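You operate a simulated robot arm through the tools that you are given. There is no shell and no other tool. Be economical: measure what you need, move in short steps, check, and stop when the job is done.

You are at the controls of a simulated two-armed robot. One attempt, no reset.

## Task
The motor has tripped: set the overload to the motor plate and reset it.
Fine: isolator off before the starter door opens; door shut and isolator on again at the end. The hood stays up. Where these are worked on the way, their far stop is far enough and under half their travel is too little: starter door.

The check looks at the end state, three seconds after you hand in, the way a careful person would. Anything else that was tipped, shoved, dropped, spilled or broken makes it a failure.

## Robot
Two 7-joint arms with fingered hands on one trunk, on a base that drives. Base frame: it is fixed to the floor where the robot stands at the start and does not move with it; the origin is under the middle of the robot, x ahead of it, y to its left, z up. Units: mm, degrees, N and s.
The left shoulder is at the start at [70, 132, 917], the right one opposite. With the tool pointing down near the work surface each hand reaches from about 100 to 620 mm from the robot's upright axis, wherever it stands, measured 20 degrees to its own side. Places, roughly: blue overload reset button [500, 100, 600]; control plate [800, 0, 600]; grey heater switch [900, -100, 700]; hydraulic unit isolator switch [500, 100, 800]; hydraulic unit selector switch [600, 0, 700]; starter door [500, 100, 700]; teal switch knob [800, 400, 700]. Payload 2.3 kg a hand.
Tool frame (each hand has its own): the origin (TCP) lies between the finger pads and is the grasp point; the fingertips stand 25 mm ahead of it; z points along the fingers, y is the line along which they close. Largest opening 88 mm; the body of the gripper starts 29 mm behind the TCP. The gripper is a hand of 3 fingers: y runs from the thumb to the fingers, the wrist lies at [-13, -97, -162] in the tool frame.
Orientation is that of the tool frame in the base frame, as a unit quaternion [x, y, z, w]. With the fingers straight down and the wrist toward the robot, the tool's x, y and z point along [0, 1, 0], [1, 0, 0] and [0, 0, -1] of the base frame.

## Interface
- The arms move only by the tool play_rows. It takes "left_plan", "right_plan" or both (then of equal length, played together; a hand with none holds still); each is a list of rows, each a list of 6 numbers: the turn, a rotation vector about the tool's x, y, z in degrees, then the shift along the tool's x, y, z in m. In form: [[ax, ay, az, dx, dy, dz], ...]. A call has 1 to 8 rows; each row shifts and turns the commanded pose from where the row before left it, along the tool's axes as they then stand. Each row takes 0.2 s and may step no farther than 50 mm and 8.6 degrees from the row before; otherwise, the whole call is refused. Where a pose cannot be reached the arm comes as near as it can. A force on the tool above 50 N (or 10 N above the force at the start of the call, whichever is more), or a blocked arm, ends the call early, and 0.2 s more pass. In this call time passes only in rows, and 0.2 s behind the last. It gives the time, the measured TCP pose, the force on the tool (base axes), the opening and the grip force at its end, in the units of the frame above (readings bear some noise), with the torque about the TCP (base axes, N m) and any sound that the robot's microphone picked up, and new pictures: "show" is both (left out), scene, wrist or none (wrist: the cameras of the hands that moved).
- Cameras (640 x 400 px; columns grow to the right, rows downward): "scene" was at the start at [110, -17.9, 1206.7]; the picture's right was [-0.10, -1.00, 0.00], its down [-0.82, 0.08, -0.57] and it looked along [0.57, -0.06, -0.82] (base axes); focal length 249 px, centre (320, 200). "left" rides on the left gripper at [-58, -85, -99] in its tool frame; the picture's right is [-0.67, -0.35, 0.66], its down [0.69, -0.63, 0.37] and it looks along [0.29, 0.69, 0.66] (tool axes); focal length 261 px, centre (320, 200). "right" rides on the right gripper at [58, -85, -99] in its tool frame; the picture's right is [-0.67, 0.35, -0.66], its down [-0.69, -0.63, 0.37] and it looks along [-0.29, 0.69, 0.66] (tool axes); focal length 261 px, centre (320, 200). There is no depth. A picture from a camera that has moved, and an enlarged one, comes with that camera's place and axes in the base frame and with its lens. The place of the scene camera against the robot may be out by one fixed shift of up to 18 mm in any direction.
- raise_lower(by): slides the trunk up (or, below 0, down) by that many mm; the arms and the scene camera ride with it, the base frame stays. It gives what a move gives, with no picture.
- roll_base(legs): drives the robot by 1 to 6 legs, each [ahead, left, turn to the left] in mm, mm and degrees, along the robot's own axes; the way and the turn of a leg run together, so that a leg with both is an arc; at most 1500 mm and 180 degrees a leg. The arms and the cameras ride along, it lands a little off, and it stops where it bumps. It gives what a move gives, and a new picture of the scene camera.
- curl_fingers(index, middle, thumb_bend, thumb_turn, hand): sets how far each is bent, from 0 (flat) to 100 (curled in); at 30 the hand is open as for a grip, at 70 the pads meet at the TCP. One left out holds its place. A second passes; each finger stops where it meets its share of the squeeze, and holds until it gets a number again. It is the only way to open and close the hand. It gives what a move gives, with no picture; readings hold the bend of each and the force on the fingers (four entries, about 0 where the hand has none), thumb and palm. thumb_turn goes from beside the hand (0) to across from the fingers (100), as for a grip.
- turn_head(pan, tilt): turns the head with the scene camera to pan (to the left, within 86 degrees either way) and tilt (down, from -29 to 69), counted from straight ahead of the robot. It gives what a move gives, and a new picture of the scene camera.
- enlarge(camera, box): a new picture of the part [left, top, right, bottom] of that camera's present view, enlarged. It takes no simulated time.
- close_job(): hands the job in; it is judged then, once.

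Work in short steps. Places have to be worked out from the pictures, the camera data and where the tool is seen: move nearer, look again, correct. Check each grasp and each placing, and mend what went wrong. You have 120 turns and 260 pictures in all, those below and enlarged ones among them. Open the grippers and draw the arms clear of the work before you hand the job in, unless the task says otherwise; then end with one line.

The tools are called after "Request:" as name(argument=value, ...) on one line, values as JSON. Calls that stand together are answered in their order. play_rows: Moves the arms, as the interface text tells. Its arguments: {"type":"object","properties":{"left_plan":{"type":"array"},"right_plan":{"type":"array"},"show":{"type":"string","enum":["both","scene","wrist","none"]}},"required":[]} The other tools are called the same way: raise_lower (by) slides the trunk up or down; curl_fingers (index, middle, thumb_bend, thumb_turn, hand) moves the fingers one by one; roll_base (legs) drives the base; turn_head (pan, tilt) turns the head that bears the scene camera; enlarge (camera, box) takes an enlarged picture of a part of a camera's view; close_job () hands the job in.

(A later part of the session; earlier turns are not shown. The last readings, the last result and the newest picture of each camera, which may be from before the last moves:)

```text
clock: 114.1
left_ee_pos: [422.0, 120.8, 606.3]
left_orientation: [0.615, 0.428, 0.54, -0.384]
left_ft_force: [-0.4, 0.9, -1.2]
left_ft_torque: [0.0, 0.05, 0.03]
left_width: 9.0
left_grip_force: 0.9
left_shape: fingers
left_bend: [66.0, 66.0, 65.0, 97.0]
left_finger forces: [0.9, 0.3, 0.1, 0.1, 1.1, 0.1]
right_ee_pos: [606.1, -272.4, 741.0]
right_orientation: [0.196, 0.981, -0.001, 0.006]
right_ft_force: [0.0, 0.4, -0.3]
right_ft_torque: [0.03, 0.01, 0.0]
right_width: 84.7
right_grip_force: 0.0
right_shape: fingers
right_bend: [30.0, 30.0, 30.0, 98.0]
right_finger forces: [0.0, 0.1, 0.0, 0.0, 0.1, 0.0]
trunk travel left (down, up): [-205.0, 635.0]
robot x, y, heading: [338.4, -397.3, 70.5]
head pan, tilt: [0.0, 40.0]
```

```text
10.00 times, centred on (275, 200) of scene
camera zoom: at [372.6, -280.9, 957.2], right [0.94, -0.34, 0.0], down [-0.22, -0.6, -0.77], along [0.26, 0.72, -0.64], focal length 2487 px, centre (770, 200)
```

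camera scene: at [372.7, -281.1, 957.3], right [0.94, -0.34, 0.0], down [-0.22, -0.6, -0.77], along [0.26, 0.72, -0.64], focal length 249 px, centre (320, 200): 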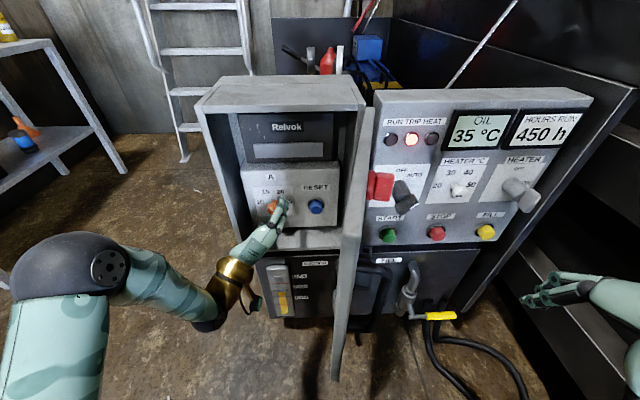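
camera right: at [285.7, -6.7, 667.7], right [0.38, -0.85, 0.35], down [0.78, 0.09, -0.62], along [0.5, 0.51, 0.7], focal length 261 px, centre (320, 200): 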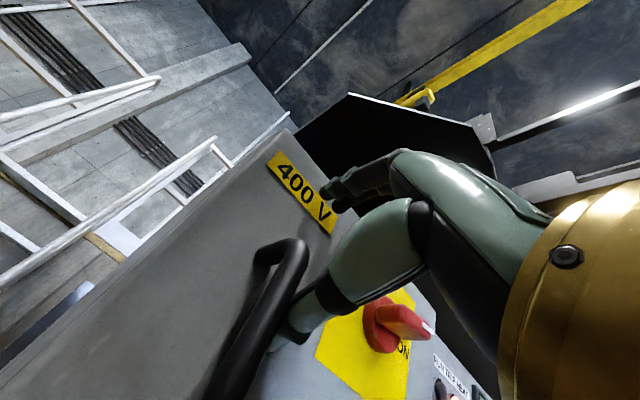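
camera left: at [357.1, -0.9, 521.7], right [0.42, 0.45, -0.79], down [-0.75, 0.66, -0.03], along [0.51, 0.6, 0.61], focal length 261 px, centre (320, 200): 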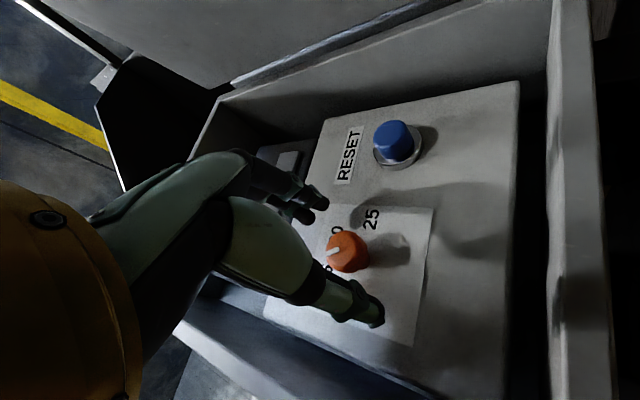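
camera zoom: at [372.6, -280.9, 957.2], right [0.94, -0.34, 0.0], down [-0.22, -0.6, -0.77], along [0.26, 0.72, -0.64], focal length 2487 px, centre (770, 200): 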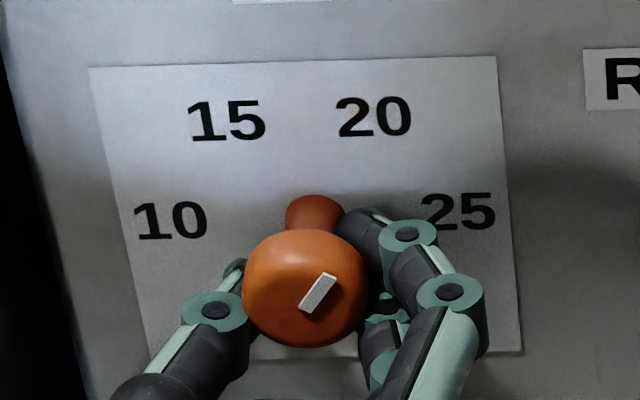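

No change (slipping). A slightly firmer grip and another −7°.

Request:
curl_fingers(hand="left", index=69, middle=69, thumb_bend=69)

Request:
play_rows(left_plan=[[0, 0, -4, 0, 0, 0], [0, 0, -4, 0, 0, 0]], show="none")

Request:
enlarge(camera="scene", box=[255, 180, 295, 220])

```text
clock: 115.1
left_ee_pos: [422.5, 120.9, 606.4]
left_orientation: [0.616, 0.427, 0.539, -0.384]
left_ft_force: [0.7, 0.5, -1.2]
left_ft_torque: [0.0, 0.0, -0.01]
left_width: 7.0
left_grip_force: 3.5
left_shape: fingers
left_bend: [67.0, 67.0, 66.0, 97.0]
left_finger forces: [2.6, 1.8, 0.1, 0.0, 2.4, 0.0]
right_ee_pos: [606.5, -271.2, 739.9]
right_orientation: [0.197, 0.98, -0.001, 0.006]
right_ft_force: [1.1, -0.2, 0.0]
right_ft_torque: [-0.05, -0.01, 0.0]
right_width: 84.5
right_grip_force: 0.0
right_shape: fingers
right_bend: [30.0, 30.0, 30.0, 98.0]
right_finger forces: [0.0, 0.0, 0.0, 0.0, 0.0, 0.0]
trunk travel left (down, up): [-205.0, 635.0]
robot x, y, heading: [340.3, -399.5, 69.9]
head pan, tilt: [0.0, 40.0]
```

```text
clock: 115.7
left_ee_pos: [422.6, 121.0, 607.2]
left_orientation: [0.584, 0.469, 0.565, -0.345]
left_ft_force: [1.0, 0.0, -1.5]
left_ft_torque: [-0.01, 0.01, -0.06]
left_width: 6.8
left_grip_force: 3.0
left_shape: fingers
left_bend: [67.0, 67.0, 66.0, 97.0]
left_finger forces: [2.5, 2.2, 0.1, 0.1, 2.6, 0.1]
right_ee_pos: [607.1, -272.0, 739.8]
right_orientation: [0.197, 0.98, 0.0, 0.006]
right_ft_force: [-0.2, 0.7, -0.7]
right_ft_torque: [0.0, -0.02, -0.01]
right_width: 84.7
right_grip_force: 0.1
right_shape: fingers
right_bend: [30.0, 30.0, 30.0, 98.0]
right_finger forces: [0.0, 0.1, 0.0, 0.0, 0.0, 0.1]
trunk travel left (down, up): [-205.0, 635.0]
robot x, y, heading: [337.6, -399.5, 70.0]
head pan, tilt: [0.0, 40.0]
```

```text
10.00 times, centred on (275, 200) of scene
camera zoom: at [373.0, -281.1, 957.2], right [0.94, -0.34, 0.0], down [-0.22, -0.6, -0.77], along [0.26, 0.72, -0.64], focal length 2487 px, centre (770, 200)
```

zoom: 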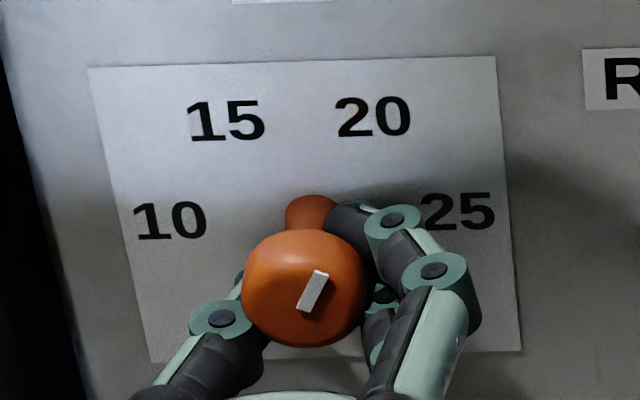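

Mark now at ~62°, essentially on 20. I release and back off to verify from a clear view.

Request:
curl_fingers(hand="left", index=40, middle=40, thumb_bend=40)

Request:
play_rows(left_plan=[[0, 0, 0, 0, 0, -0.03], [0, 0, 0, 0, 0, -0.03], [0, 0, 0, 0, 0, -0.03]], show="wrist")

Request:
enlarge(camera="scene", box=[255, 175, 295, 215])

Request:
enlarge(camera="left", box=[340, 200, 480, 340])

```text
clock: 116.7
left_ee_pos: [423.2, 120.4, 606.0]
left_orientation: [0.585, 0.469, 0.565, -0.345]
left_ft_force: [-0.6, -0.2, -0.4]
left_ft_torque: [0.0, -0.02, 0.03]
left_width: 63.1
left_grip_force: 0.1
left_shape: fingers
left_bend: [40.0, 40.0, 40.0, 97.0]
left_finger forces: [0.1, 0.0, 0.0, 0.1, 0.1, 0.0]
right_ee_pos: [607.0, -271.9, 739.3]
right_orientation: [0.197, 0.98, 0.0, 0.006]
right_ft_force: [0.1, -0.1, -0.2]
right_ft_torque: [-0.02, -0.02, 0.05]
right_width: 84.6
right_grip_force: 0.0
right_shape: fingers
right_bend: [30.0, 30.0, 30.0, 98.0]
right_finger forces: [0.0, 0.0, 0.1, 0.0, 0.0, 0.0]
trunk travel left (down, up): [-205.0, 635.0]
robot x, y, heading: [340.2, -393.1, 70.0]
head pan, tilt: [0.0, 40.0]
```

```text
clock: 117.5
left_ee_pos: [390.0, 36.6, 620.0]
left_orientation: [0.585, 0.468, 0.565, -0.345]
left_ft_force: [0.1, 0.1, 0.0]
left_ft_torque: [-0.01, -0.01, 0.02]
left_width: 63.1
left_grip_force: 0.1
left_shape: fingers
left_bend: [40.0, 40.0, 40.0, 97.0]
left_finger forces: [0.0, 0.1, 0.0, 0.0, 0.1, 0.0]
right_ee_pos: [607.0, -271.4, 739.8]
right_orientation: [0.196, 0.981, -0.001, 0.007]
right_ft_force: [1.1, 0.6, -0.3]
right_ft_torque: [0.01, 0.0, -0.01]
right_width: 84.7
right_grip_force: 0.1
right_shape: fingers
right_bend: [30.0, 30.0, 30.0, 98.0]
right_finger forces: [0.0, 0.1, 0.1, 0.1, 0.1, 0.0]
trunk travel left (down, up): [-205.0, 635.0]
robot x, y, heading: [340.9, -398.2, 70.2]
head pan, tilt: [0.0, 40.0]
camera left: at [280.3, -38.1, 562.1], right [-0.05, 0.62, -0.78], down [-0.52, 0.65, 0.55], along [0.85, 0.44, 0.29], focal length 261 px, centre (320, 200)
```

left: 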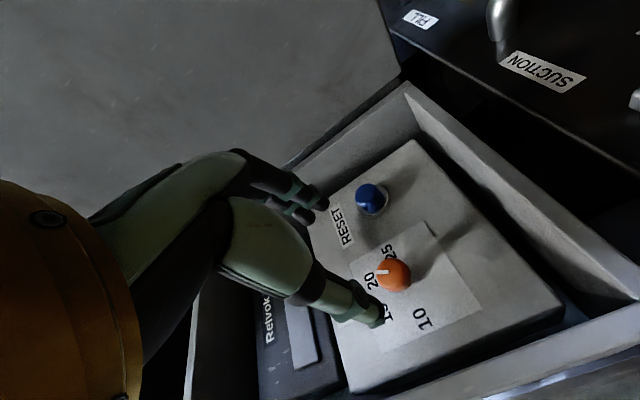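

```text
10.00 times, centred on (275, 195) of scene
camera zoom: at [372.5, -281.5, 957.3], right [0.94, -0.34, 0.0], down [-0.22, -0.6, -0.77], along [0.26, 0.72, -0.64], focal length 2487 px, centre (770, 250)
```

zoom: 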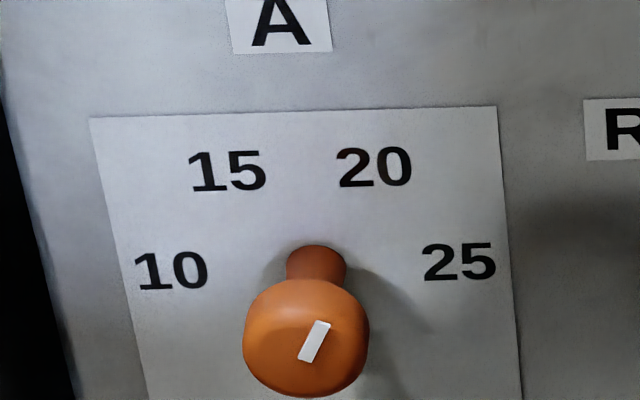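

```text
2.86 times, centred on (410, 270) of left
camera zoom: at [280.3, -38.1, 562.1], right [-0.05, 0.62, -0.78], down [-0.52, 0.65, 0.55], along [0.85, 0.44, 0.29], focal length 745 px, centre (63, 0)
```

zoom: 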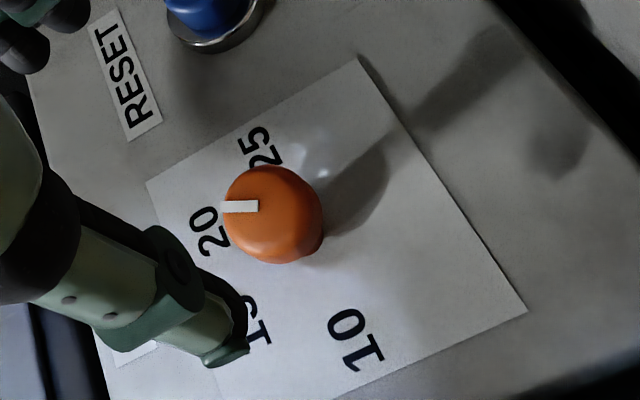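

Released; mark reads ~63–66°, i.e. a hair under 20 (≈19.6). I re-grip lightly and trim +5°.

Request:
play_rows(left_plan=[[0, 0, 0, 0, 0, 0.03], [0, 0, 0, 0, 0, 0.03], [0, 0, 0, 0, 0, 0.03]], show="none")

Request:
curl_fingers(hand="left", index=69, middle=69, thumb_bend=69)

Request:
enlarge(camera="scene", box=[255, 175, 295, 215])

Request:
play_rows(left_plan=[[0, 0, 5, 0, 0, 0]], show="none")

Request:
enlarge(camera="scene", box=[255, 175, 295, 215])

```text
clock: 118.3
left_ee_pos: [422.0, 120.3, 607.1]
left_orientation: [0.585, 0.468, 0.565, -0.345]
left_ft_force: [-0.1, -0.1, -0.7]
left_ft_torque: [0.01, 0.01, 0.01]
left_width: 62.8
left_grip_force: 0.0
left_shape: fingers
left_bend: [40.0, 40.0, 40.0, 97.0]
left_finger forces: [0.1, 0.1, 0.0, 0.1, 0.1, 0.0]
right_ee_pos: [606.6, -271.6, 739.8]
right_orientation: [0.196, 0.981, 0.0, 0.006]
right_ft_force: [0.1, 0.1, -0.3]
right_ft_torque: [-0.01, 0.04, -0.01]
right_width: 84.5
right_grip_force: 0.1
right_shape: fingers
right_bend: [30.0, 30.0, 30.0, 98.0]
right_finger forces: [0.0, 0.0, 0.0, 0.1, 0.1, 0.1]
trunk travel left (down, up): [-205.0, 635.0]
robot x, y, heading: [341.4, -398.2, 70.2]
head pan, tilt: [0.0, 40.0]
```

```text
clock: 119.3
left_ee_pos: [421.9, 119.6, 606.2]
left_orientation: [0.584, 0.468, 0.566, -0.345]
left_ft_force: [2.4, 1.2, 0.1]
left_ft_torque: [0.01, 0.0, -0.03]
left_width: 7.6
left_grip_force: 3.1
left_shape: fingers
left_bend: [66.0, 67.0, 66.0, 97.0]
left_finger forces: [2.4, 2.1, 0.0, 0.0, 2.5, 0.0]
right_ee_pos: [608.8, -270.9, 740.3]
right_orientation: [0.197, 0.98, 0.0, 0.007]
right_ft_force: [0.1, 0.3, 0.3]
right_ft_torque: [-0.01, 0.02, -0.02]
right_width: 84.5
right_grip_force: 0.0
right_shape: fingers
right_bend: [30.0, 30.0, 30.0, 98.0]
right_finger forces: [0.0, 0.0, 0.1, 0.0, 0.1, 0.0]
trunk travel left (down, up): [-205.0, 635.0]
robot x, y, heading: [335.3, -401.3, 70.0]
head pan, tilt: [0.0, 40.0]
```

```text
10.00 times, centred on (275, 195) of scene
camera zoom: at [373.1, -281.0, 957.2], right [0.94, -0.34, 0.0], down [-0.22, -0.6, -0.77], along [0.26, 0.72, -0.64], focal length 2487 px, centre (770, 250)
```

zoom: 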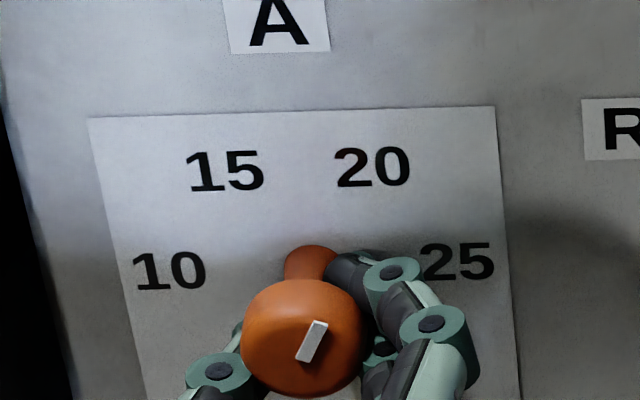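

```text
clock: 119.7
left_ee_pos: [422.1, 119.4, 606.4]
left_orientation: [0.605, 0.443, 0.549, -0.369]
left_ft_force: [1.8, 1.4, -1.2]
left_ft_torque: [0.01, -0.03, -0.05]
left_width: 7.6
left_grip_force: 3.0
left_shape: fingers
left_bend: [66.0, 67.0, 66.0, 97.0]
left_finger forces: [1.9, 1.9, 0.0, 0.1, 2.3, 0.0]
right_ee_pos: [607.3, -272.1, 740.3]
right_orientation: [0.197, 0.98, -0.001, 0.006]
right_ft_force: [-0.3, 0.3, 0.4]
right_ft_torque: [0.0, -0.01, 0.01]
right_width: 84.5
right_grip_force: 0.2
right_shape: fingers
right_bend: [30.0, 30.0, 30.0, 98.0]
right_finger forces: [0.0, 0.0, 0.0, 0.0, 0.0, 0.1]
trunk travel left (down, up): [-205.0, 635.0]
robot x, y, heading: [339.9, -394.0, 70.3]
head pan, tilt: [0.0, 40.0]
```

```text
10.00 times, centred on (275, 195) of scene
camera zoom: at [372.9, -281.1, 957.3], right [0.94, -0.34, 0.0], down [-0.22, -0.6, -0.77], along [0.26, 0.72, -0.64], focal length 2487 px, centre (770, 250)
```

zoom: 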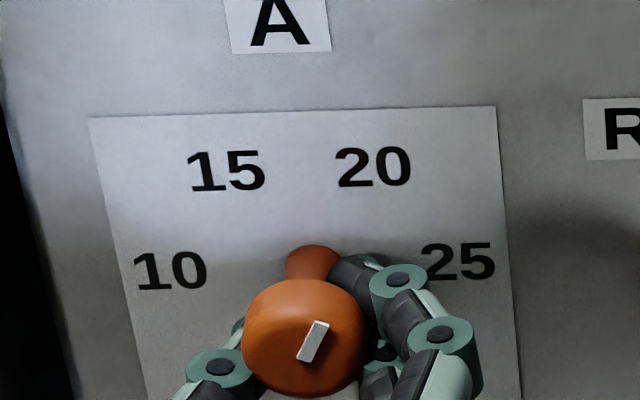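

Barely moved; one more +5°.

Request:
play_rows(left_plan=[[0, 0, 5, 0, 0, 0]], show="none")

Request:
enlarge(camera="scene", box=[255, 175, 295, 215])

```text
clock: 120.1
left_ee_pos: [421.8, 120.4, 606.6]
left_orientation: [0.624, 0.416, 0.533, -0.393]
left_ft_force: [2.7, 1.3, 0.5]
left_ft_torque: [0.01, 0.01, -0.01]
left_width: 7.2
left_grip_force: 2.8
left_shape: fingers
left_bend: [66.0, 67.0, 66.0, 97.0]
left_finger forces: [1.9, 2.2, 0.1, 0.0, 2.3, 0.0]
right_ee_pos: [607.0, -272.8, 739.7]
right_orientation: [0.196, 0.981, -0.001, 0.007]
right_ft_force: [0.6, 0.3, -0.8]
right_ft_torque: [0.02, 0.03, 0.01]
right_width: 84.6
right_grip_force: 0.0
right_shape: fingers
right_bend: [30.0, 30.0, 30.0, 98.0]
right_finger forces: [0.0, 0.0, 0.1, 0.0, 0.0, 0.0]
trunk travel left (down, up): [-205.0, 635.0]
robot x, y, heading: [335.3, -393.4, 70.1]
head pan, tilt: [0.0, 40.0]
```

```text
10.00 times, centred on (275, 195) of scene
camera zoom: at [372.9, -281.2, 957.3], right [0.94, -0.34, 0.0], down [-0.22, -0.6, -0.77], along [0.26, 0.72, -0.64], focal length 2487 px, centre (770, 250)
```

zoom: 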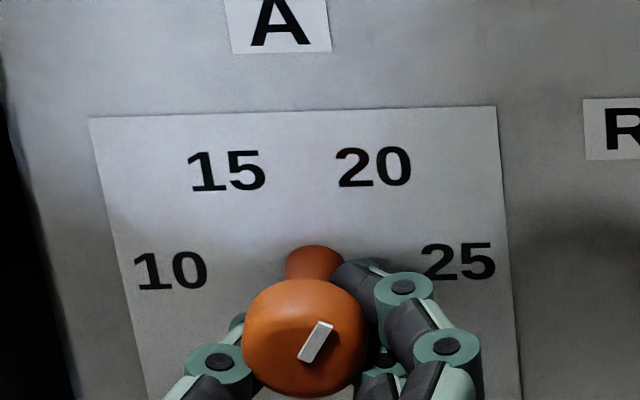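

Mark at ~60°, on 20. Release, back off 60 mm, close the fingers into a poker.

Request:
curl_fingers(hand="left", index=40, middle=40, thumb_bend=40)

Request:
play_rows(left_plan=[[0, 0, 0, 0, 0, -0.03], [0, 0, 0, 0, 0, -0.03]], show="none")

Request:
curl_fingers(hand="left", index=70, middle=70, thumb_bend=70)

Request:
play_rows(left_plan=[[0, 0, 0, 0, 0.042, 0], [0, 0, 0, 0, 0.041, 0], [0, 0, 0, 0, 0, 0.028]], show="both")

Request:
enlarge(camera="scene", box=[250, 160, 350, 250])

```text
clock: 121.1
left_ee_pos: [421.9, 120.3, 606.5]
left_orientation: [0.624, 0.416, 0.533, -0.393]
left_ft_force: [0.4, -0.5, 0.3]
left_ft_torque: [0.02, -0.01, 0.0]
left_width: 63.1
left_grip_force: 0.1
left_shape: fingers
left_bend: [40.0, 40.0, 40.0, 97.0]
left_finger forces: [0.0, 0.0, 0.0, 0.0, 0.0, 0.0]
right_ee_pos: [606.7, -270.6, 739.4]
right_orientation: [0.197, 0.98, 0.0, 0.007]
right_ft_force: [-0.4, 0.5, 0.0]
right_ft_torque: [-0.01, 0.01, 0.02]
right_width: 84.7
right_grip_force: 0.1
right_shape: fingers
right_bend: [30.0, 30.0, 30.0, 98.0]
right_finger forces: [0.0, 0.0, 0.1, 0.1, 0.0, 0.0]
trunk travel left (down, up): [-205.0, 635.0]
robot x, y, heading: [338.2, -398.9, 70.2]
head pan, tilt: [0.0, 40.0]
```

```text
clock: 121.7
left_ee_pos: [401.0, 64.7, 613.4]
left_orientation: [0.623, 0.416, 0.533, -0.393]
left_ft_force: [0.8, 0.3, -0.1]
left_ft_torque: [0.0, 0.01, -0.02]
left_width: 63.0
left_grip_force: 0.0
left_shape: fingers
left_bend: [40.0, 40.0, 40.0, 97.0]
left_finger forces: [0.0, 0.0, 0.1, 0.0, 0.0, 0.0]
right_ee_pos: [605.8, -271.6, 739.7]
right_orientation: [0.197, 0.98, 0.0, 0.006]
right_ft_force: [0.5, 0.7, -0.3]
right_ft_torque: [0.01, -0.07, -0.01]
right_width: 84.8
right_grip_force: 0.1
right_shape: fingers
right_bend: [30.0, 30.0, 30.0, 98.0]
right_finger forces: [0.0, 0.0, 0.0, 0.0, 0.1, 0.1]
trunk travel left (down, up): [-205.0, 635.0]
robot x, y, heading: [339.7, -400.1, 70.1]
head pan, tilt: [0.0, 40.0]
```

```text
clock: 122.7
left_ee_pos: [401.0, 63.3, 614.3]
left_orientation: [0.624, 0.416, 0.532, -0.393]
left_ft_force: [0.5, 0.1, 0.3]
left_ft_torque: [0.01, -0.02, 0.01]
left_width: 0.0
left_grip_force: 0.0
left_shape: fingers
left_bend: [70.0, 70.0, 70.0, 97.0]
left_finger forces: [0.0, 0.0, 0.0, 0.0, 0.1, 0.0]
right_ee_pos: [606.7, -272.4, 741.4]
right_orientation: [0.197, 0.98, -0.001, 0.006]
right_ft_force: [0.2, 0.7, -0.1]
right_ft_torque: [-0.02, 0.0, 0.01]
right_width: 84.6
right_grip_force: 0.1
right_shape: fingers
right_bend: [30.0, 30.0, 30.0, 98.0]
right_finger forces: [0.1, 0.0, 0.0, 0.1, 0.0, 0.0]
trunk travel left (down, up): [-205.0, 635.0]
robot x, y, heading: [335.8, -394.7, 70.2]
head pan, tilt: [0.0, 40.0]
```

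```text
clock: 123.5
left_ee_pos: [485.3, 66.2, 614.9]
left_orientation: [0.612, 0.426, 0.54, -0.39]
left_ft_force: [0.8, 0.8, -0.5]
left_ft_torque: [-0.01, -0.01, -0.04]
left_width: 0.0
left_grip_force: 0.1
left_shape: fingers
left_bend: [70.0, 70.0, 70.0, 97.0]
left_finger forces: [0.0, 0.0, 0.0, 0.0, 0.0, 0.0]
right_ee_pos: [608.0, -271.4, 740.0]
right_orientation: [0.197, 0.98, -0.001, 0.007]
right_ft_force: [0.2, 1.5, 0.2]
right_ft_torque: [0.03, 0.02, 0.04]
right_width: 84.6
right_grip_force: 0.1
right_shape: fingers
right_bend: [30.0, 30.0, 30.0, 98.0]
right_finger forces: [0.1, 0.0, 0.0, 0.0, 0.0, 0.0]
trunk travel left (down, up): [-205.0, 635.0]
robot x, y, heading: [336.8, -397.1, 70.2]
head pan, tilt: [0.0, 40.0]
camera scene: at [372.5, -280.7, 957.2], right [0.94, -0.34, 0.0], down [-0.22, -0.6, -0.77], along [0.26, 0.72, -0.64], focal length 249 px, centre (320, 200)
camera left: at [368.2, -4.5, 569.3], right [-0.15, 0.66, -0.73], down [-0.44, 0.62, 0.65], along [0.89, 0.42, 0.2], focal length 261 px, centre (320, 200)
```

scene: 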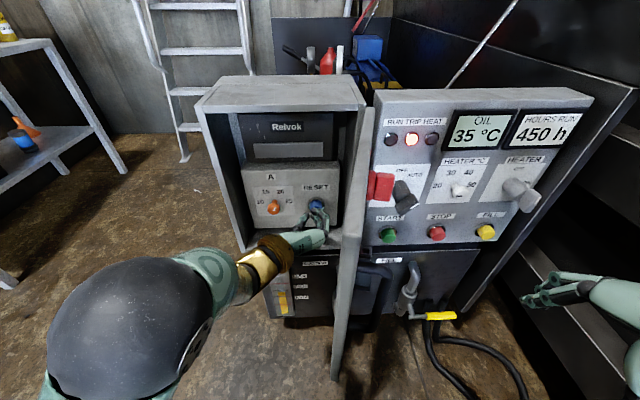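
left: 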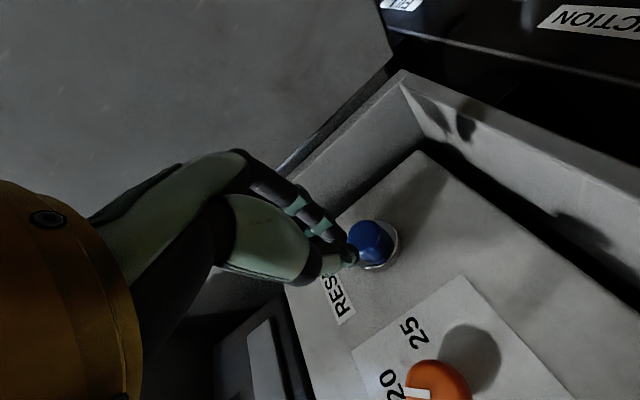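

```text
4.44 times, centred on (300, 205) of scene
camera zoom: at [372.5, -280.7, 957.2], right [0.94, -0.34, 0.0], down [-0.22, -0.6, -0.77], along [0.26, 0.72, -0.64], focal length 1105 px, centre (409, 178)
```

zoom: 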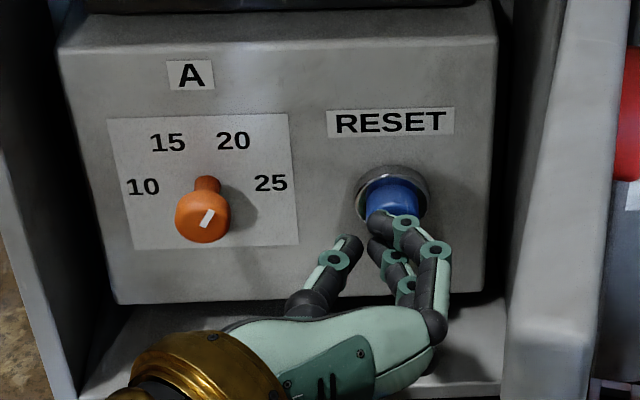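

Fingers face the button, ~11 mm high and 5 mm left. Correct and press in small steps.

Request:
play_rows(left_plan=[[0, 0, 0, -0.011, 0.005, 0], [0, 0, 0, 0, 0, 0.018], [0, 0, 0, 0, 0, 0.006], [0, 0, 0, 0, 0, 0.006]], show="wrist")

Request:
enlarge(camera="scene", box=[250, 110, 450, 250])

```text
clock: 124.5
left_ee_pos: [499.4, 89.3, 600.0]
left_orientation: [0.614, 0.427, 0.537, -0.39]
left_ft_force: [-3.6, -17.3, 4.5]
left_ft_torque: [0.05, -0.01, -0.16]
left_width: 0.0
left_grip_force: 8.8
left_shape: fingers
left_bend: [71.0, 71.0, 70.0, 97.0]
left_finger forces: [13.4, 5.1, 0.1, 0.0, 0.0, 0.0]
right_ee_pos: [607.2, -276.5, 740.3]
right_orientation: [0.198, 0.98, 0.002, 0.005]
right_ft_force: [0.6, 0.5, 0.0]
right_ft_torque: [0.03, -0.03, 0.0]
right_width: 84.7
right_grip_force: 0.1
right_shape: fingers
right_bend: [30.0, 30.0, 30.0, 98.0]
right_finger forces: [0.0, 0.0, 0.0, 0.0, 0.1, 0.0]
trunk travel left (down, up): [-205.0, 635.0]
robot x, y, heading: [340.0, -403.2, 70.1]
head pan, tilt: [0.0, 40.0]
heard: click
camera left: at [381.2, 17.6, 554.5], right [-0.15, 0.66, -0.73], down [-0.44, 0.62, 0.65], along [0.89, 0.42, 0.19], focal length 261 px, centre (320, 200)
```

left: 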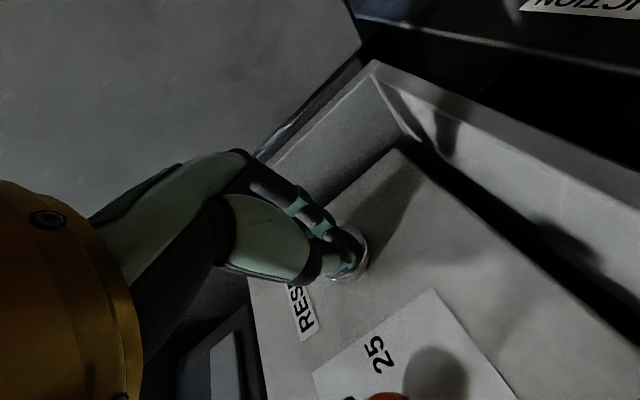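

```text
2.86 times, centred on (350, 180) of scene
camera zoom: at [371.6, -286.1, 958.1], right [0.94, -0.34, 0.0], down [-0.22, -0.6, -0.77], along [0.26, 0.72, -0.64], focal length 710 px, centre (234, 257)
```

zoom: 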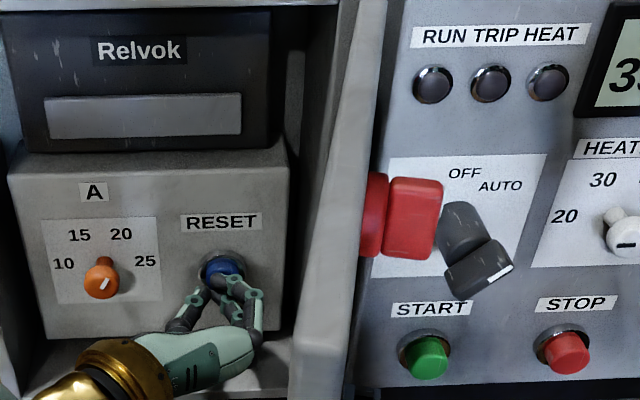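

Click heard and TRIP lamp is off. I retract the hand and re-check dial and lamps.

Request:
play_rows(left_plan=[[0, 0, 0, 0, 0, -0.03], [0, 0, 0, 0, -0.02, -0.04], [0, 0, 0, 0, -0.03, -0.04], [0, 0, 0, 0, -0.04, -0.02]], show="none")

Request:
enlarge(camera="scene", box=[230, 100, 450, 250])

Request:
enlarge(camera="scene", box=[255, 175, 295, 215])

```text
clock: 125.5
left_ee_pos: [385.6, 20.2, 614.0]
left_orientation: [0.623, 0.415, 0.534, -0.393]
left_ft_force: [0.2, -0.8, 1.1]
left_ft_torque: [0.01, 0.01, -0.03]
left_width: 0.0
left_grip_force: 0.0
left_shape: fingers
left_bend: [70.0, 70.0, 70.0, 97.0]
left_finger forces: [0.0, 0.0, 0.0, 0.1, 0.1, 0.0]
left hand out of reach, approached as far as the arm can: row 3, 4
right_ee_pos: [605.9, -271.7, 740.9]
right_orientation: [0.197, 0.98, 0.0, 0.007]
right_ft_force: [1.1, -0.7, -0.2]
right_ft_torque: [0.03, 0.02, -0.03]
right_width: 84.7
right_grip_force: 0.1
right_shape: fingers
right_bend: [30.0, 30.0, 30.0, 98.0]
right_finger forces: [0.0, 0.0, 0.0, 0.0, 0.0, 0.1]
trunk travel left (down, up): [-205.0, 635.0]
robot x, y, heading: [339.6, -397.4, 70.2]
head pan, tilt: [0.0, 40.0]
```

```text
2.67 times, centred on (340, 175) of scene
camera zoom: at [372.2, -281.0, 957.3], right [0.94, -0.34, 0.0], down [-0.22, -0.6, -0.77], along [0.26, 0.72, -0.64], focal length 663 px, centre (267, 267)
```

zoom: 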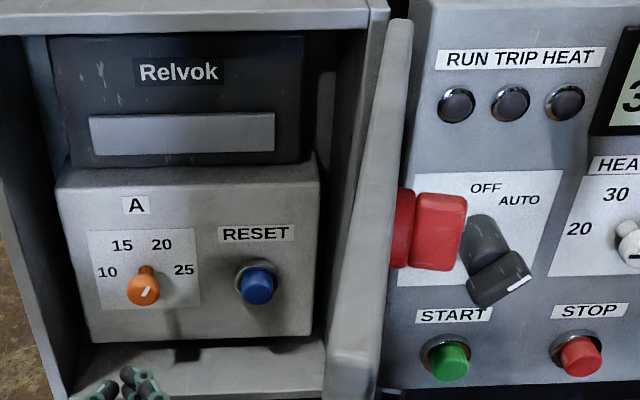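

```text
10.00 times, centred on (275, 195) of scene
camera zoom: at [372.2, -281.0, 957.3], right [0.94, -0.34, 0.0], down [-0.22, -0.6, -0.77], along [0.26, 0.72, -0.64], focal length 2487 px, centre (770, 250)
```

zoom: 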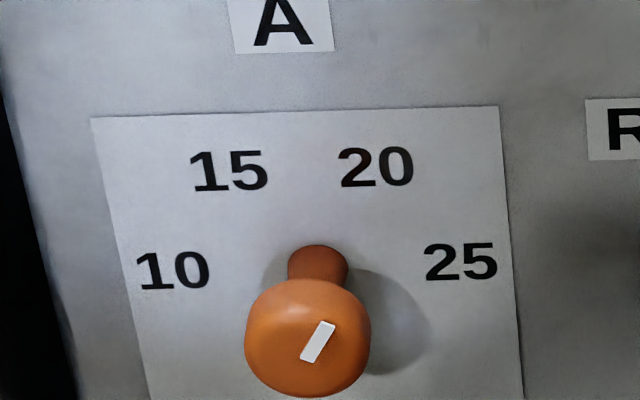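

Dial on 20, trip cleared. Roll back and raise the trunk, to close the door with the right hand from its outer side.

Request:
roll_base(legs=[[-240, 0, 0]])

Request:
raise_lower(by=170)

Request:
curl_fingers(hand="right", index=70, middle=70, thumb_bend=70)

Request:
turn_head(pan=-8, tilt=45)

```text
clock: 127.3
left_ee_pos: [302.8, -206.2, 612.3]
left_orientation: [0.623, 0.414, 0.535, -0.393]
left_ft_force: [-0.1, 0.6, -0.1]
left_ft_torque: [-0.03, 0.0, -0.01]
left_width: 0.1
left_grip_force: 0.2
left_shape: fingers
left_bend: [70.0, 70.0, 70.0, 97.0]
left_finger forces: [0.0, 0.0, 0.0, 0.0, 0.0, 0.1]
right_ee_pos: [523.6, -498.7, 739.6]
right_orientation: [0.198, 0.98, 0.0, 0.007]
right_ft_force: [0.2, -0.1, 0.8]
right_ft_torque: [-0.02, 0.0, 0.0]
right_width: 84.9
right_grip_force: 0.1
right_shape: fingers
right_bend: [30.0, 30.0, 30.0, 98.0]
right_finger forces: [0.1, 0.0, 0.0, 0.0, 0.1, 0.0]
trunk travel left (down, up): [-205.0, 635.0]
robot x, y, heading: [258.3, -623.7, 70.0]
head pan, tilt: [0.0, 40.0]
camera scene: at [290.2, -508.7, 957.4], right [0.94, -0.34, 0.0], down [-0.22, -0.6, -0.77], along [0.26, 0.72, -0.64], focal length 249 px, centre (320, 200)
```

scene: 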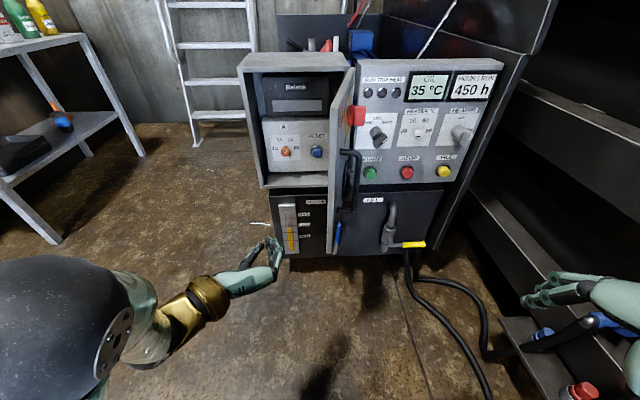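

```text
clock: 129.2
left_ee_pos: [302.6, -206.1, 783.2]
left_orientation: [0.624, 0.415, 0.533, -0.392]
left_ft_force: [-0.1, -0.4, -0.3]
left_ft_torque: [0.03, 0.01, 0.01]
left_width: 0.0
left_grip_force: 0.2
left_shape: fingers
left_bend: [70.0, 70.0, 70.0, 97.0]
left_finger forces: [0.0, 0.0, 0.0, 0.1, 0.1, 0.0]
right_ee_pos: [524.7, -499.8, 910.5]
right_orientation: [0.198, 0.98, 0.0, 0.006]
right_ft_force: [-0.7, 0.7, -0.2]
right_ft_torque: [-0.02, 0.0, -0.01]
right_width: 84.8
right_grip_force: 0.0
right_shape: fingers
right_bend: [30.0, 30.0, 30.0, 98.0]
right_finger forces: [0.0, 0.0, 0.0, 0.1, 0.0, 0.1]
trunk travel left (down, up): [-375.0, 465.0]
robot x, y, heading: [258.3, -627.0, 70.0]
head pan, tilt: [0.0, 40.0]
```

```text
clock: 130.2
left_ee_pos: [303.1, -206.8, 782.6]
left_orientation: [0.624, 0.415, 0.533, -0.393]
left_ft_force: [0.3, -0.9, -0.2]
left_ft_torque: [0.04, 0.01, 0.01]
left_width: 0.0
left_grip_force: 0.1
left_shape: fingers
left_bend: [70.0, 70.0, 70.0, 97.0]
left_finger forces: [0.0, 0.0, 0.1, 0.0, 0.0, 0.0]
right_ee_pos: [524.4, -499.1, 910.5]
right_orientation: [0.199, 0.98, 0.0, 0.006]
right_ft_force: [0.6, 0.1, -0.7]
right_ft_torque: [-0.02, -0.03, -0.01]
right_width: 0.0
right_grip_force: 0.1
right_shape: fingers
right_bend: [70.0, 70.0, 70.0, 98.0]
right_finger forces: [0.1, 0.1, 0.0, 0.0, 0.0, 0.1]
trunk travel left (down, up): [-375.0, 465.0]
robot x, y, heading: [254.4, -621.7, 70.0]
head pan, tilt: [0.0, 40.0]
```

```text
clock: 130.9
left_ee_pos: [302.1, -204.5, 783.1]
left_orientation: [0.624, 0.416, 0.533, -0.393]
left_ft_force: [0.4, 0.9, -0.5]
left_ft_torque: [0.01, -0.01, -0.02]
left_width: 0.0
left_grip_force: 0.1
left_shape: fingers
left_bend: [70.0, 70.0, 70.0, 97.0]
left_finger forces: [0.1, 0.0, 0.1, 0.1, 0.0, 0.1]
right_ee_pos: [524.5, -498.9, 910.2]
right_orientation: [0.197, 0.98, -0.001, 0.006]
right_ft_force: [1.0, 0.3, 0.4]
right_ft_torque: [-0.02, 0.02, -0.01]
right_width: 0.2
right_grip_force: 0.0
right_shape: fingers
right_bend: [70.0, 70.0, 70.0, 98.0]
right_finger forces: [0.0, 0.1, 0.1, 0.0, 0.1, 0.0]
trunk travel left (down, up): [-375.0, 465.0]
robot x, y, heading: [258.2, -624.1, 70.0]
head pan, tilt: [-8.0, 45.0]
camera scene: at [299.3, -516.5, 1120.1], right [0.88, -0.47, 0.0], down [-0.33, -0.62, -0.71], along [0.33, 0.62, -0.71], focal length 249 px, centre (320, 200)
```

scene: 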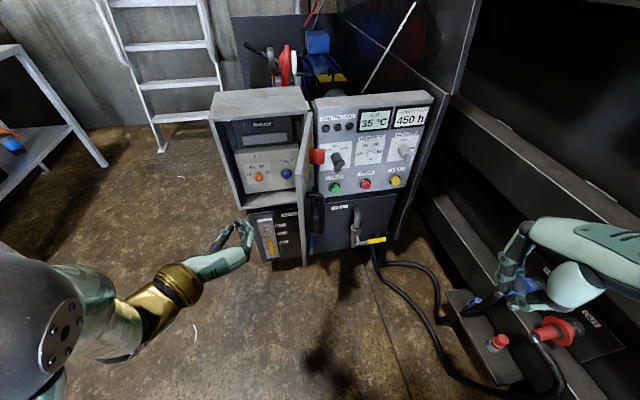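

Let me enlarge the door region to locate its free edge.

Request:
enlarge(camera="scene", box=[240, 80, 400, 280])

```text
2.00 times, centred on (320, 180) of scene
camera zoom: at [299.3, -516.5, 1120.1], right [0.88, -0.47, 0.0], down [-0.33, -0.62, -0.71], along [0.33, 0.62, -0.71], focal length 497 px, centre (320, 240)
```

zoom: 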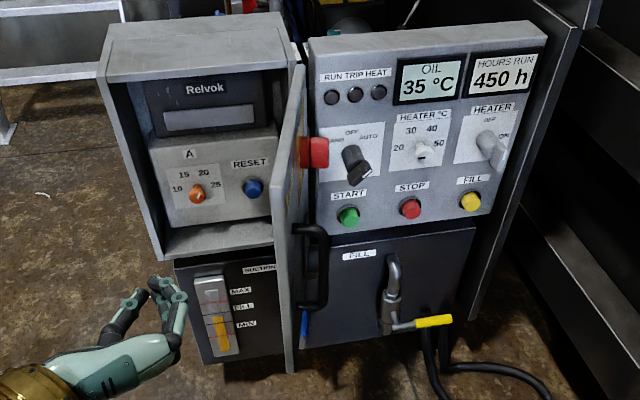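

I move the right hand forward and down, to the right of the open door (outer side).

Request:
play_rows(right_plan=[[0, 0, 0, -0.01, 0.042, 0.02], [0, 0, 0, 0, 0.042, 0.02], [0, 0, 0, 0, 0.042, 0.02], [0, 0, 0, 0, 0.042, 0.025], [0, 0, 0, 0, 0.042, 0.025]], show="both")

```text
clock: 132.1
left_ee_pos: [303.6, -204.3, 782.9]
left_orientation: [0.624, 0.416, 0.533, -0.392]
left_ft_force: [0.4, 0.2, -0.5]
left_ft_torque: [0.03, 0.02, -0.01]
left_width: 0.0
left_grip_force: 0.0
left_shape: fingers
left_bend: [70.0, 70.0, 70.0, 97.0]
left_finger forces: [0.1, 0.0, 0.0, 0.1, 0.0, 0.0]
right_ee_pos: [617.8, -309.2, 801.7]
right_orientation: [0.198, 0.98, -0.001, 0.008]
right_ft_force: [0.7, 0.3, 0.1]
right_ft_torque: [0.03, -0.02, 0.01]
right_width: 0.0
right_grip_force: 0.1
right_shape: fingers
right_bend: [70.0, 70.0, 70.0, 98.0]
right_finger forces: [0.0, 0.0, 0.0, 0.0, 0.1, 0.1]
trunk travel left (down, up): [-375.0, 465.0]
robot x, y, heading: [257.9, -620.6, 70.0]
head pan, tilt: [-8.0, 45.0]
camera scene: at [299.3, -515.4, 1119.9], right [0.88, -0.47, 0.0], down [-0.33, -0.63, -0.71], along [0.33, 0.62, -0.71], focal length 249 px, centre (320, 200)
camera right: at [528.3, -363.7, 899.8], right [0.74, 0.06, 0.67], down [0.39, -0.85, -0.36], along [0.54, 0.53, -0.65], focal length 261 px, centre (320, 200)
```

scene: 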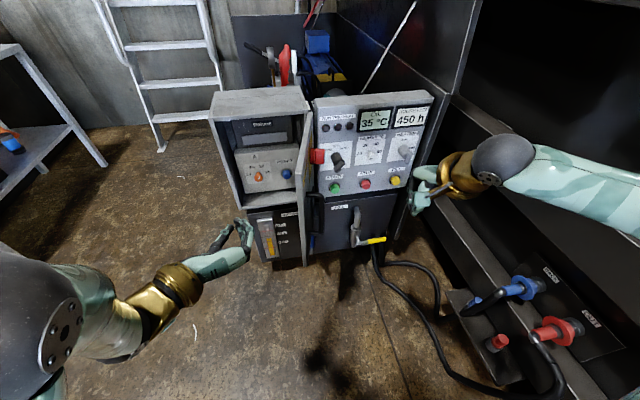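
right: 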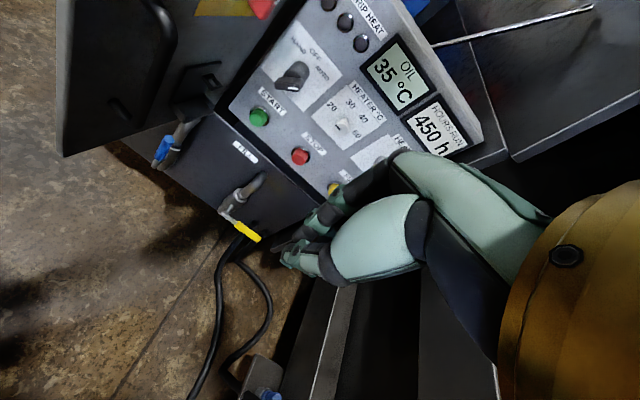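

Door's free edge is at about (450, −190). I move forward and left to meet the door near its top outer corner.

Request:
play_rows(right_plan=[[0, 0, 0, 0, 0.04, 0.015], [0, 0, 0, 0.03, 0.02, 0], [0, 0, 0, 0.035, 0, 0], [0, 0, 0, 0.035, 0, 0], [0, 0, 0, 0.03, 0, 0], [0, 0, 0, 0.03, 0, 0]], show="both")

```text
clock: 133.5
left_ee_pos: [302.4, -203.7, 782.8]
left_orientation: [0.623, 0.416, 0.533, -0.393]
left_ft_force: [-0.8, 0.6, -0.3]
left_ft_torque: [0.02, -0.01, 0.01]
left_width: 0.1
left_grip_force: 0.0
left_shape: fingers
left_bend: [70.0, 70.0, 70.0, 97.0]
left_finger forces: [0.1, 0.0, 0.0, 0.0, 0.0, 0.0]
right_ee_pos: [491.1, -194.3, 783.7]
right_orientation: [0.197, 0.98, -0.001, 0.006]
right_ft_force: [-1.3, -0.3, 0.7]
right_ft_torque: [-0.02, 0.03, 0.03]
right_width: 0.0
right_grip_force: 0.1
right_shape: fingers
right_bend: [70.0, 70.0, 70.0, 98.0]
right_finger forces: [0.1, 0.0, 0.1, 0.0, 0.0, 0.0]
trunk travel left (down, up): [-375.0, 465.0]
robot x, y, heading: [257.6, -625.6, 69.9]
head pan, tilt: [-8.0, 45.0]
camera scene: at [298.6, -516.0, 1120.0], right [0.88, -0.47, 0.0], down [-0.33, -0.62, -0.71], along [0.33, 0.62, -0.71], focal length 249 px, centre (320, 200)
camera right: at [402.6, -249.0, 882.4], right [0.74, 0.06, 0.67], down [0.39, -0.85, -0.36], along [0.54, 0.53, -0.66], focal length 261 px, centre (320, 200)
```

scene: 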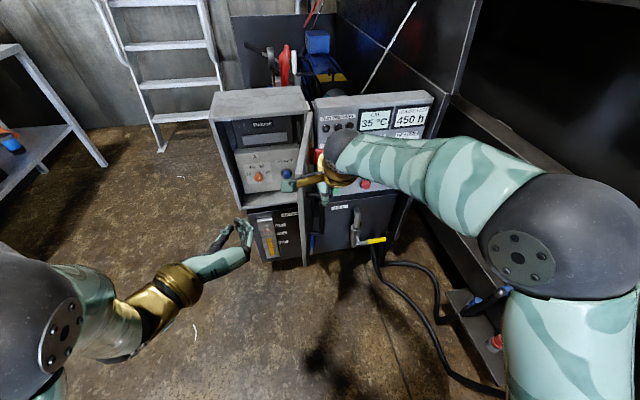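
right: 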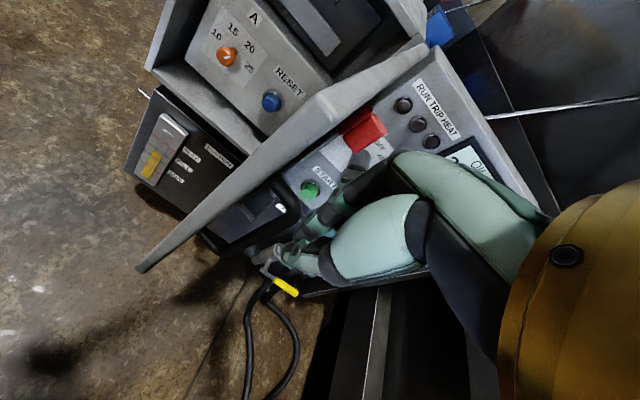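

The hand is on the door's outer side. Push left, then left-forward.

Request:
play_rows(right_plan=[[0, 0, 0, 0.03, 0, 0], [0, 0, 0, 0.03, 0, 0], [0, 0, 0, 0.03, 0.005, 0], [0, 0, 0, 0.03, 0.01, 0]], show="both")

```text
clock: 134.5
left_ee_pos: [301.6, -204.0, 782.1]
left_orientation: [0.623, 0.416, 0.534, -0.393]
left_ft_force: [-0.4, 0.0, 1.0]
left_ft_torque: [0.03, 0.02, -0.02]
left_width: 0.2
left_grip_force: 0.0
left_shape: fingers
left_bend: [70.0, 70.0, 70.0, 97.0]
left_finger forces: [0.0, 0.0, 0.0, 0.0, 0.0, 0.0]
right_ee_pos: [392.3, -130.6, 782.1]
right_orientation: [0.204, 0.979, -0.002, 0.003]
right_ft_force: [-0.8, -0.2, 0.5]
right_ft_torque: [-0.01, 0.0, -0.02]
right_width: 0.0
right_grip_force: 0.0
right_shape: fingers
right_bend: [70.0, 70.0, 70.0, 98.0]
right_finger forces: [0.1, 0.0, 0.0, 0.0, 0.1, 0.0]
trunk travel left (down, up): [-375.0, 465.0]
robot x, y, heading: [256.6, -623.1, 70.2]
head pan, tilt: [-8.0, 45.0]
camera scene: at [298.4, -514.7, 1119.9], right [0.88, -0.47, 0.0], down [-0.33, -0.63, -0.71], along [0.33, 0.62, -0.71], focal length 249 px, centre (320, 200)
camera right: at [304.0, -185.3, 882.7], right [0.75, 0.05, 0.66], down [0.38, -0.85, -0.36], along [0.54, 0.52, -0.66], focal length 261 px, centre (320, 200)
```

scene: 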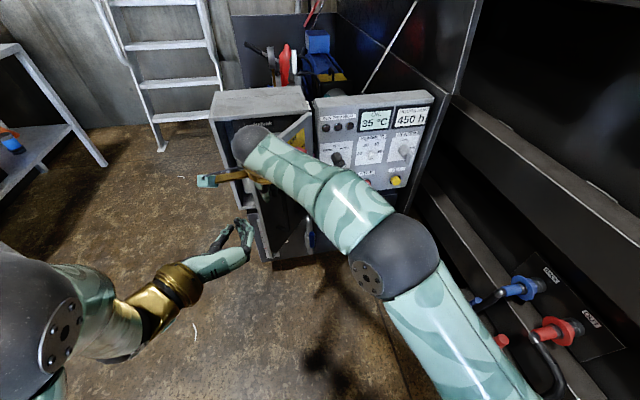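
right: 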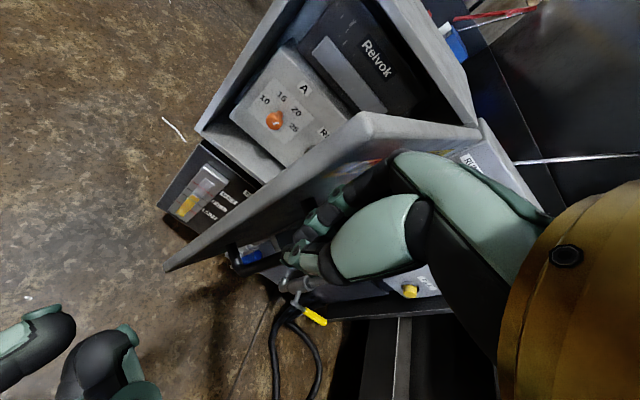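

Door is closing (~50°). Push forward with slight left.

Request:
play_rows(right_plan=[[0, 0, 0, 0.02, 0.025, 0], [0, 0, 0, 0.015, 0.03, 0], [0, 0, 0, 0.01, 0.03, 0], [0, 0, 0, 0.005, 0.03, 0]], show="both")

```text
clock: 135.5
left_ee_pos: [302.6, -205.6, 783.5]
left_orientation: [0.624, 0.415, 0.533, -0.393]
left_ft_force: [0.1, 0.2, -0.3]
left_ft_torque: [0.0, 0.01, -0.03]
left_width: 0.3
left_grip_force: 0.0
left_shape: fingers
left_bend: [70.0, 70.0, 70.0, 97.0]
left_finger forces: [0.1, 0.0, 0.0, 0.0, 0.1, 0.1]
right_ee_pos: [383.9, -117.9, 772.0]
right_orientation: [0.198, 0.98, 0.0, 0.007]
right_ft_force: [0.2, 0.1, -1.0]
right_ft_torque: [-0.04, -0.01, 0.0]
right_width: 0.0
right_grip_force: 0.1
right_shape: fingers
right_bend: [70.0, 70.0, 70.0, 98.0]
right_finger forces: [0.1, 0.0, 0.1, 0.1, 0.0, 0.0]
right hand out of reach, approached as far as the arm can: row 1, 2, 3, 4
trunk travel left (down, up): [-375.0, 465.0]
robot x, y, heading: [258.5, -625.5, 69.9]
head pan, tilt: [-8.0, 45.0]
camera scene: at [299.3, -516.4, 1120.0], right [0.88, -0.47, 0.0], down [-0.33, -0.62, -0.71], along [0.33, 0.62, -0.71], focal length 249 px, centre (320, 200)
camera right: at [295.7, -173.1, 871.2], right [0.74, 0.06, 0.66], down [0.39, -0.85, -0.36], along [0.54, 0.53, -0.66], focal length 261 px, centre (320, 200)
```

scene: 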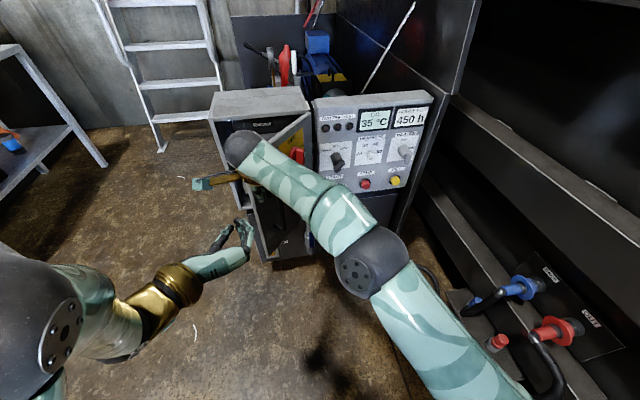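
right: 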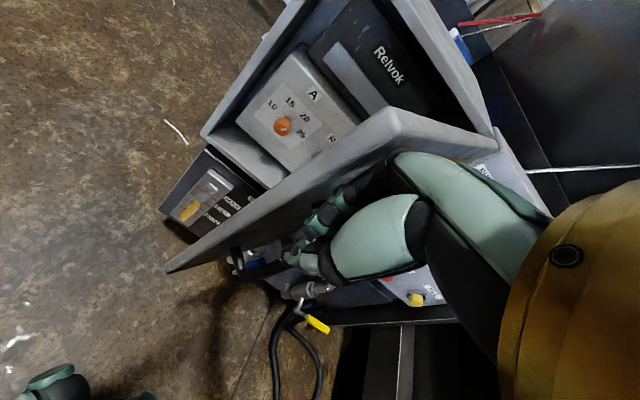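

Right arm is at its inward limit; I push on with the base, forward 70.

Request:
roll_base(legs=[[70, 0, 0]])

Request:
enlarge(camera="right", box=[0, 0, 640, 400])

```text
clock: 136.5
left_ee_pos: [327.5, -140.1, 783.5]
left_orientation: [0.624, 0.415, 0.533, -0.392]
left_ft_force: [-0.9, -0.4, 0.5]
left_ft_torque: [-0.01, 0.0, 0.02]
left_width: 0.0
left_grip_force: 0.1
left_shape: fingers
left_bend: [70.0, 70.0, 70.0, 97.0]
left_finger forces: [0.0, 0.0, 0.1, 0.1, 0.0, 0.1]
right_ee_pos: [408.7, -51.6, 772.4]
right_orientation: [0.197, 0.98, 0.0, 0.006]
right_ft_force: [0.5, 0.9, 0.4]
right_ft_torque: [0.0, -0.02, 0.01]
right_width: 0.0
right_grip_force: 0.0
right_shape: fingers
right_bend: [70.0, 70.0, 70.0, 98.0]
right_finger forces: [0.0, 0.0, 0.1, 0.0, 0.1, 0.0]
trunk travel left (down, up): [-375.0, 465.0]
robot x, y, heading: [279.4, -555.6, 70.2]
head pan, tilt: [-8.0, 45.0]
camera scene: at [323.5, -449.8, 1120.0], right [0.88, -0.47, 0.0], down [-0.33, -0.62, -0.71], along [0.33, 0.62, -0.71], focal length 249 px, centre (320, 200)
```

scene: 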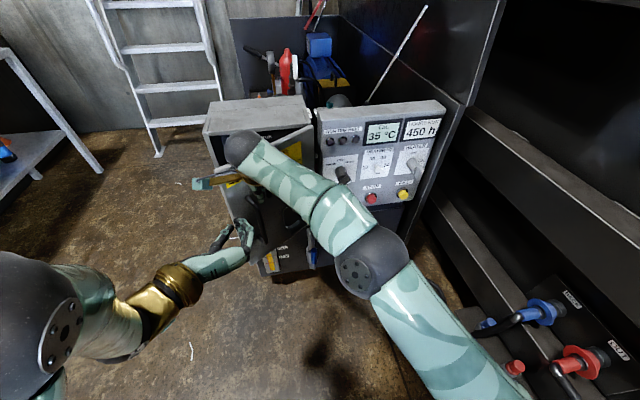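

```text
1.00 times, centred on (320, 200) of right
camera zoom: at [319.8, -106.7, 871.2], right [0.74, 0.06, 0.66], down [0.39, -0.85, -0.36], along [0.54, 0.53, -0.66], focal length 261 px, centre (320, 200)
```

zoom: 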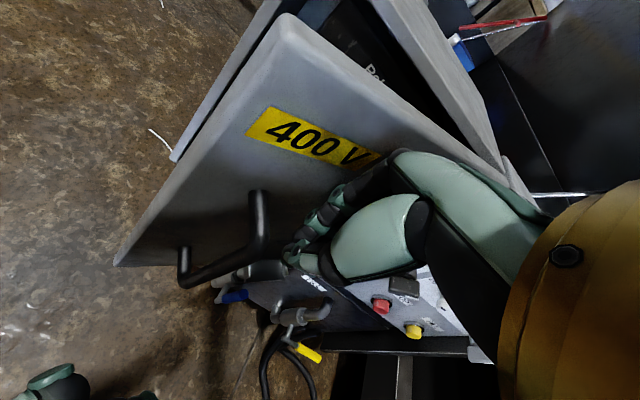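

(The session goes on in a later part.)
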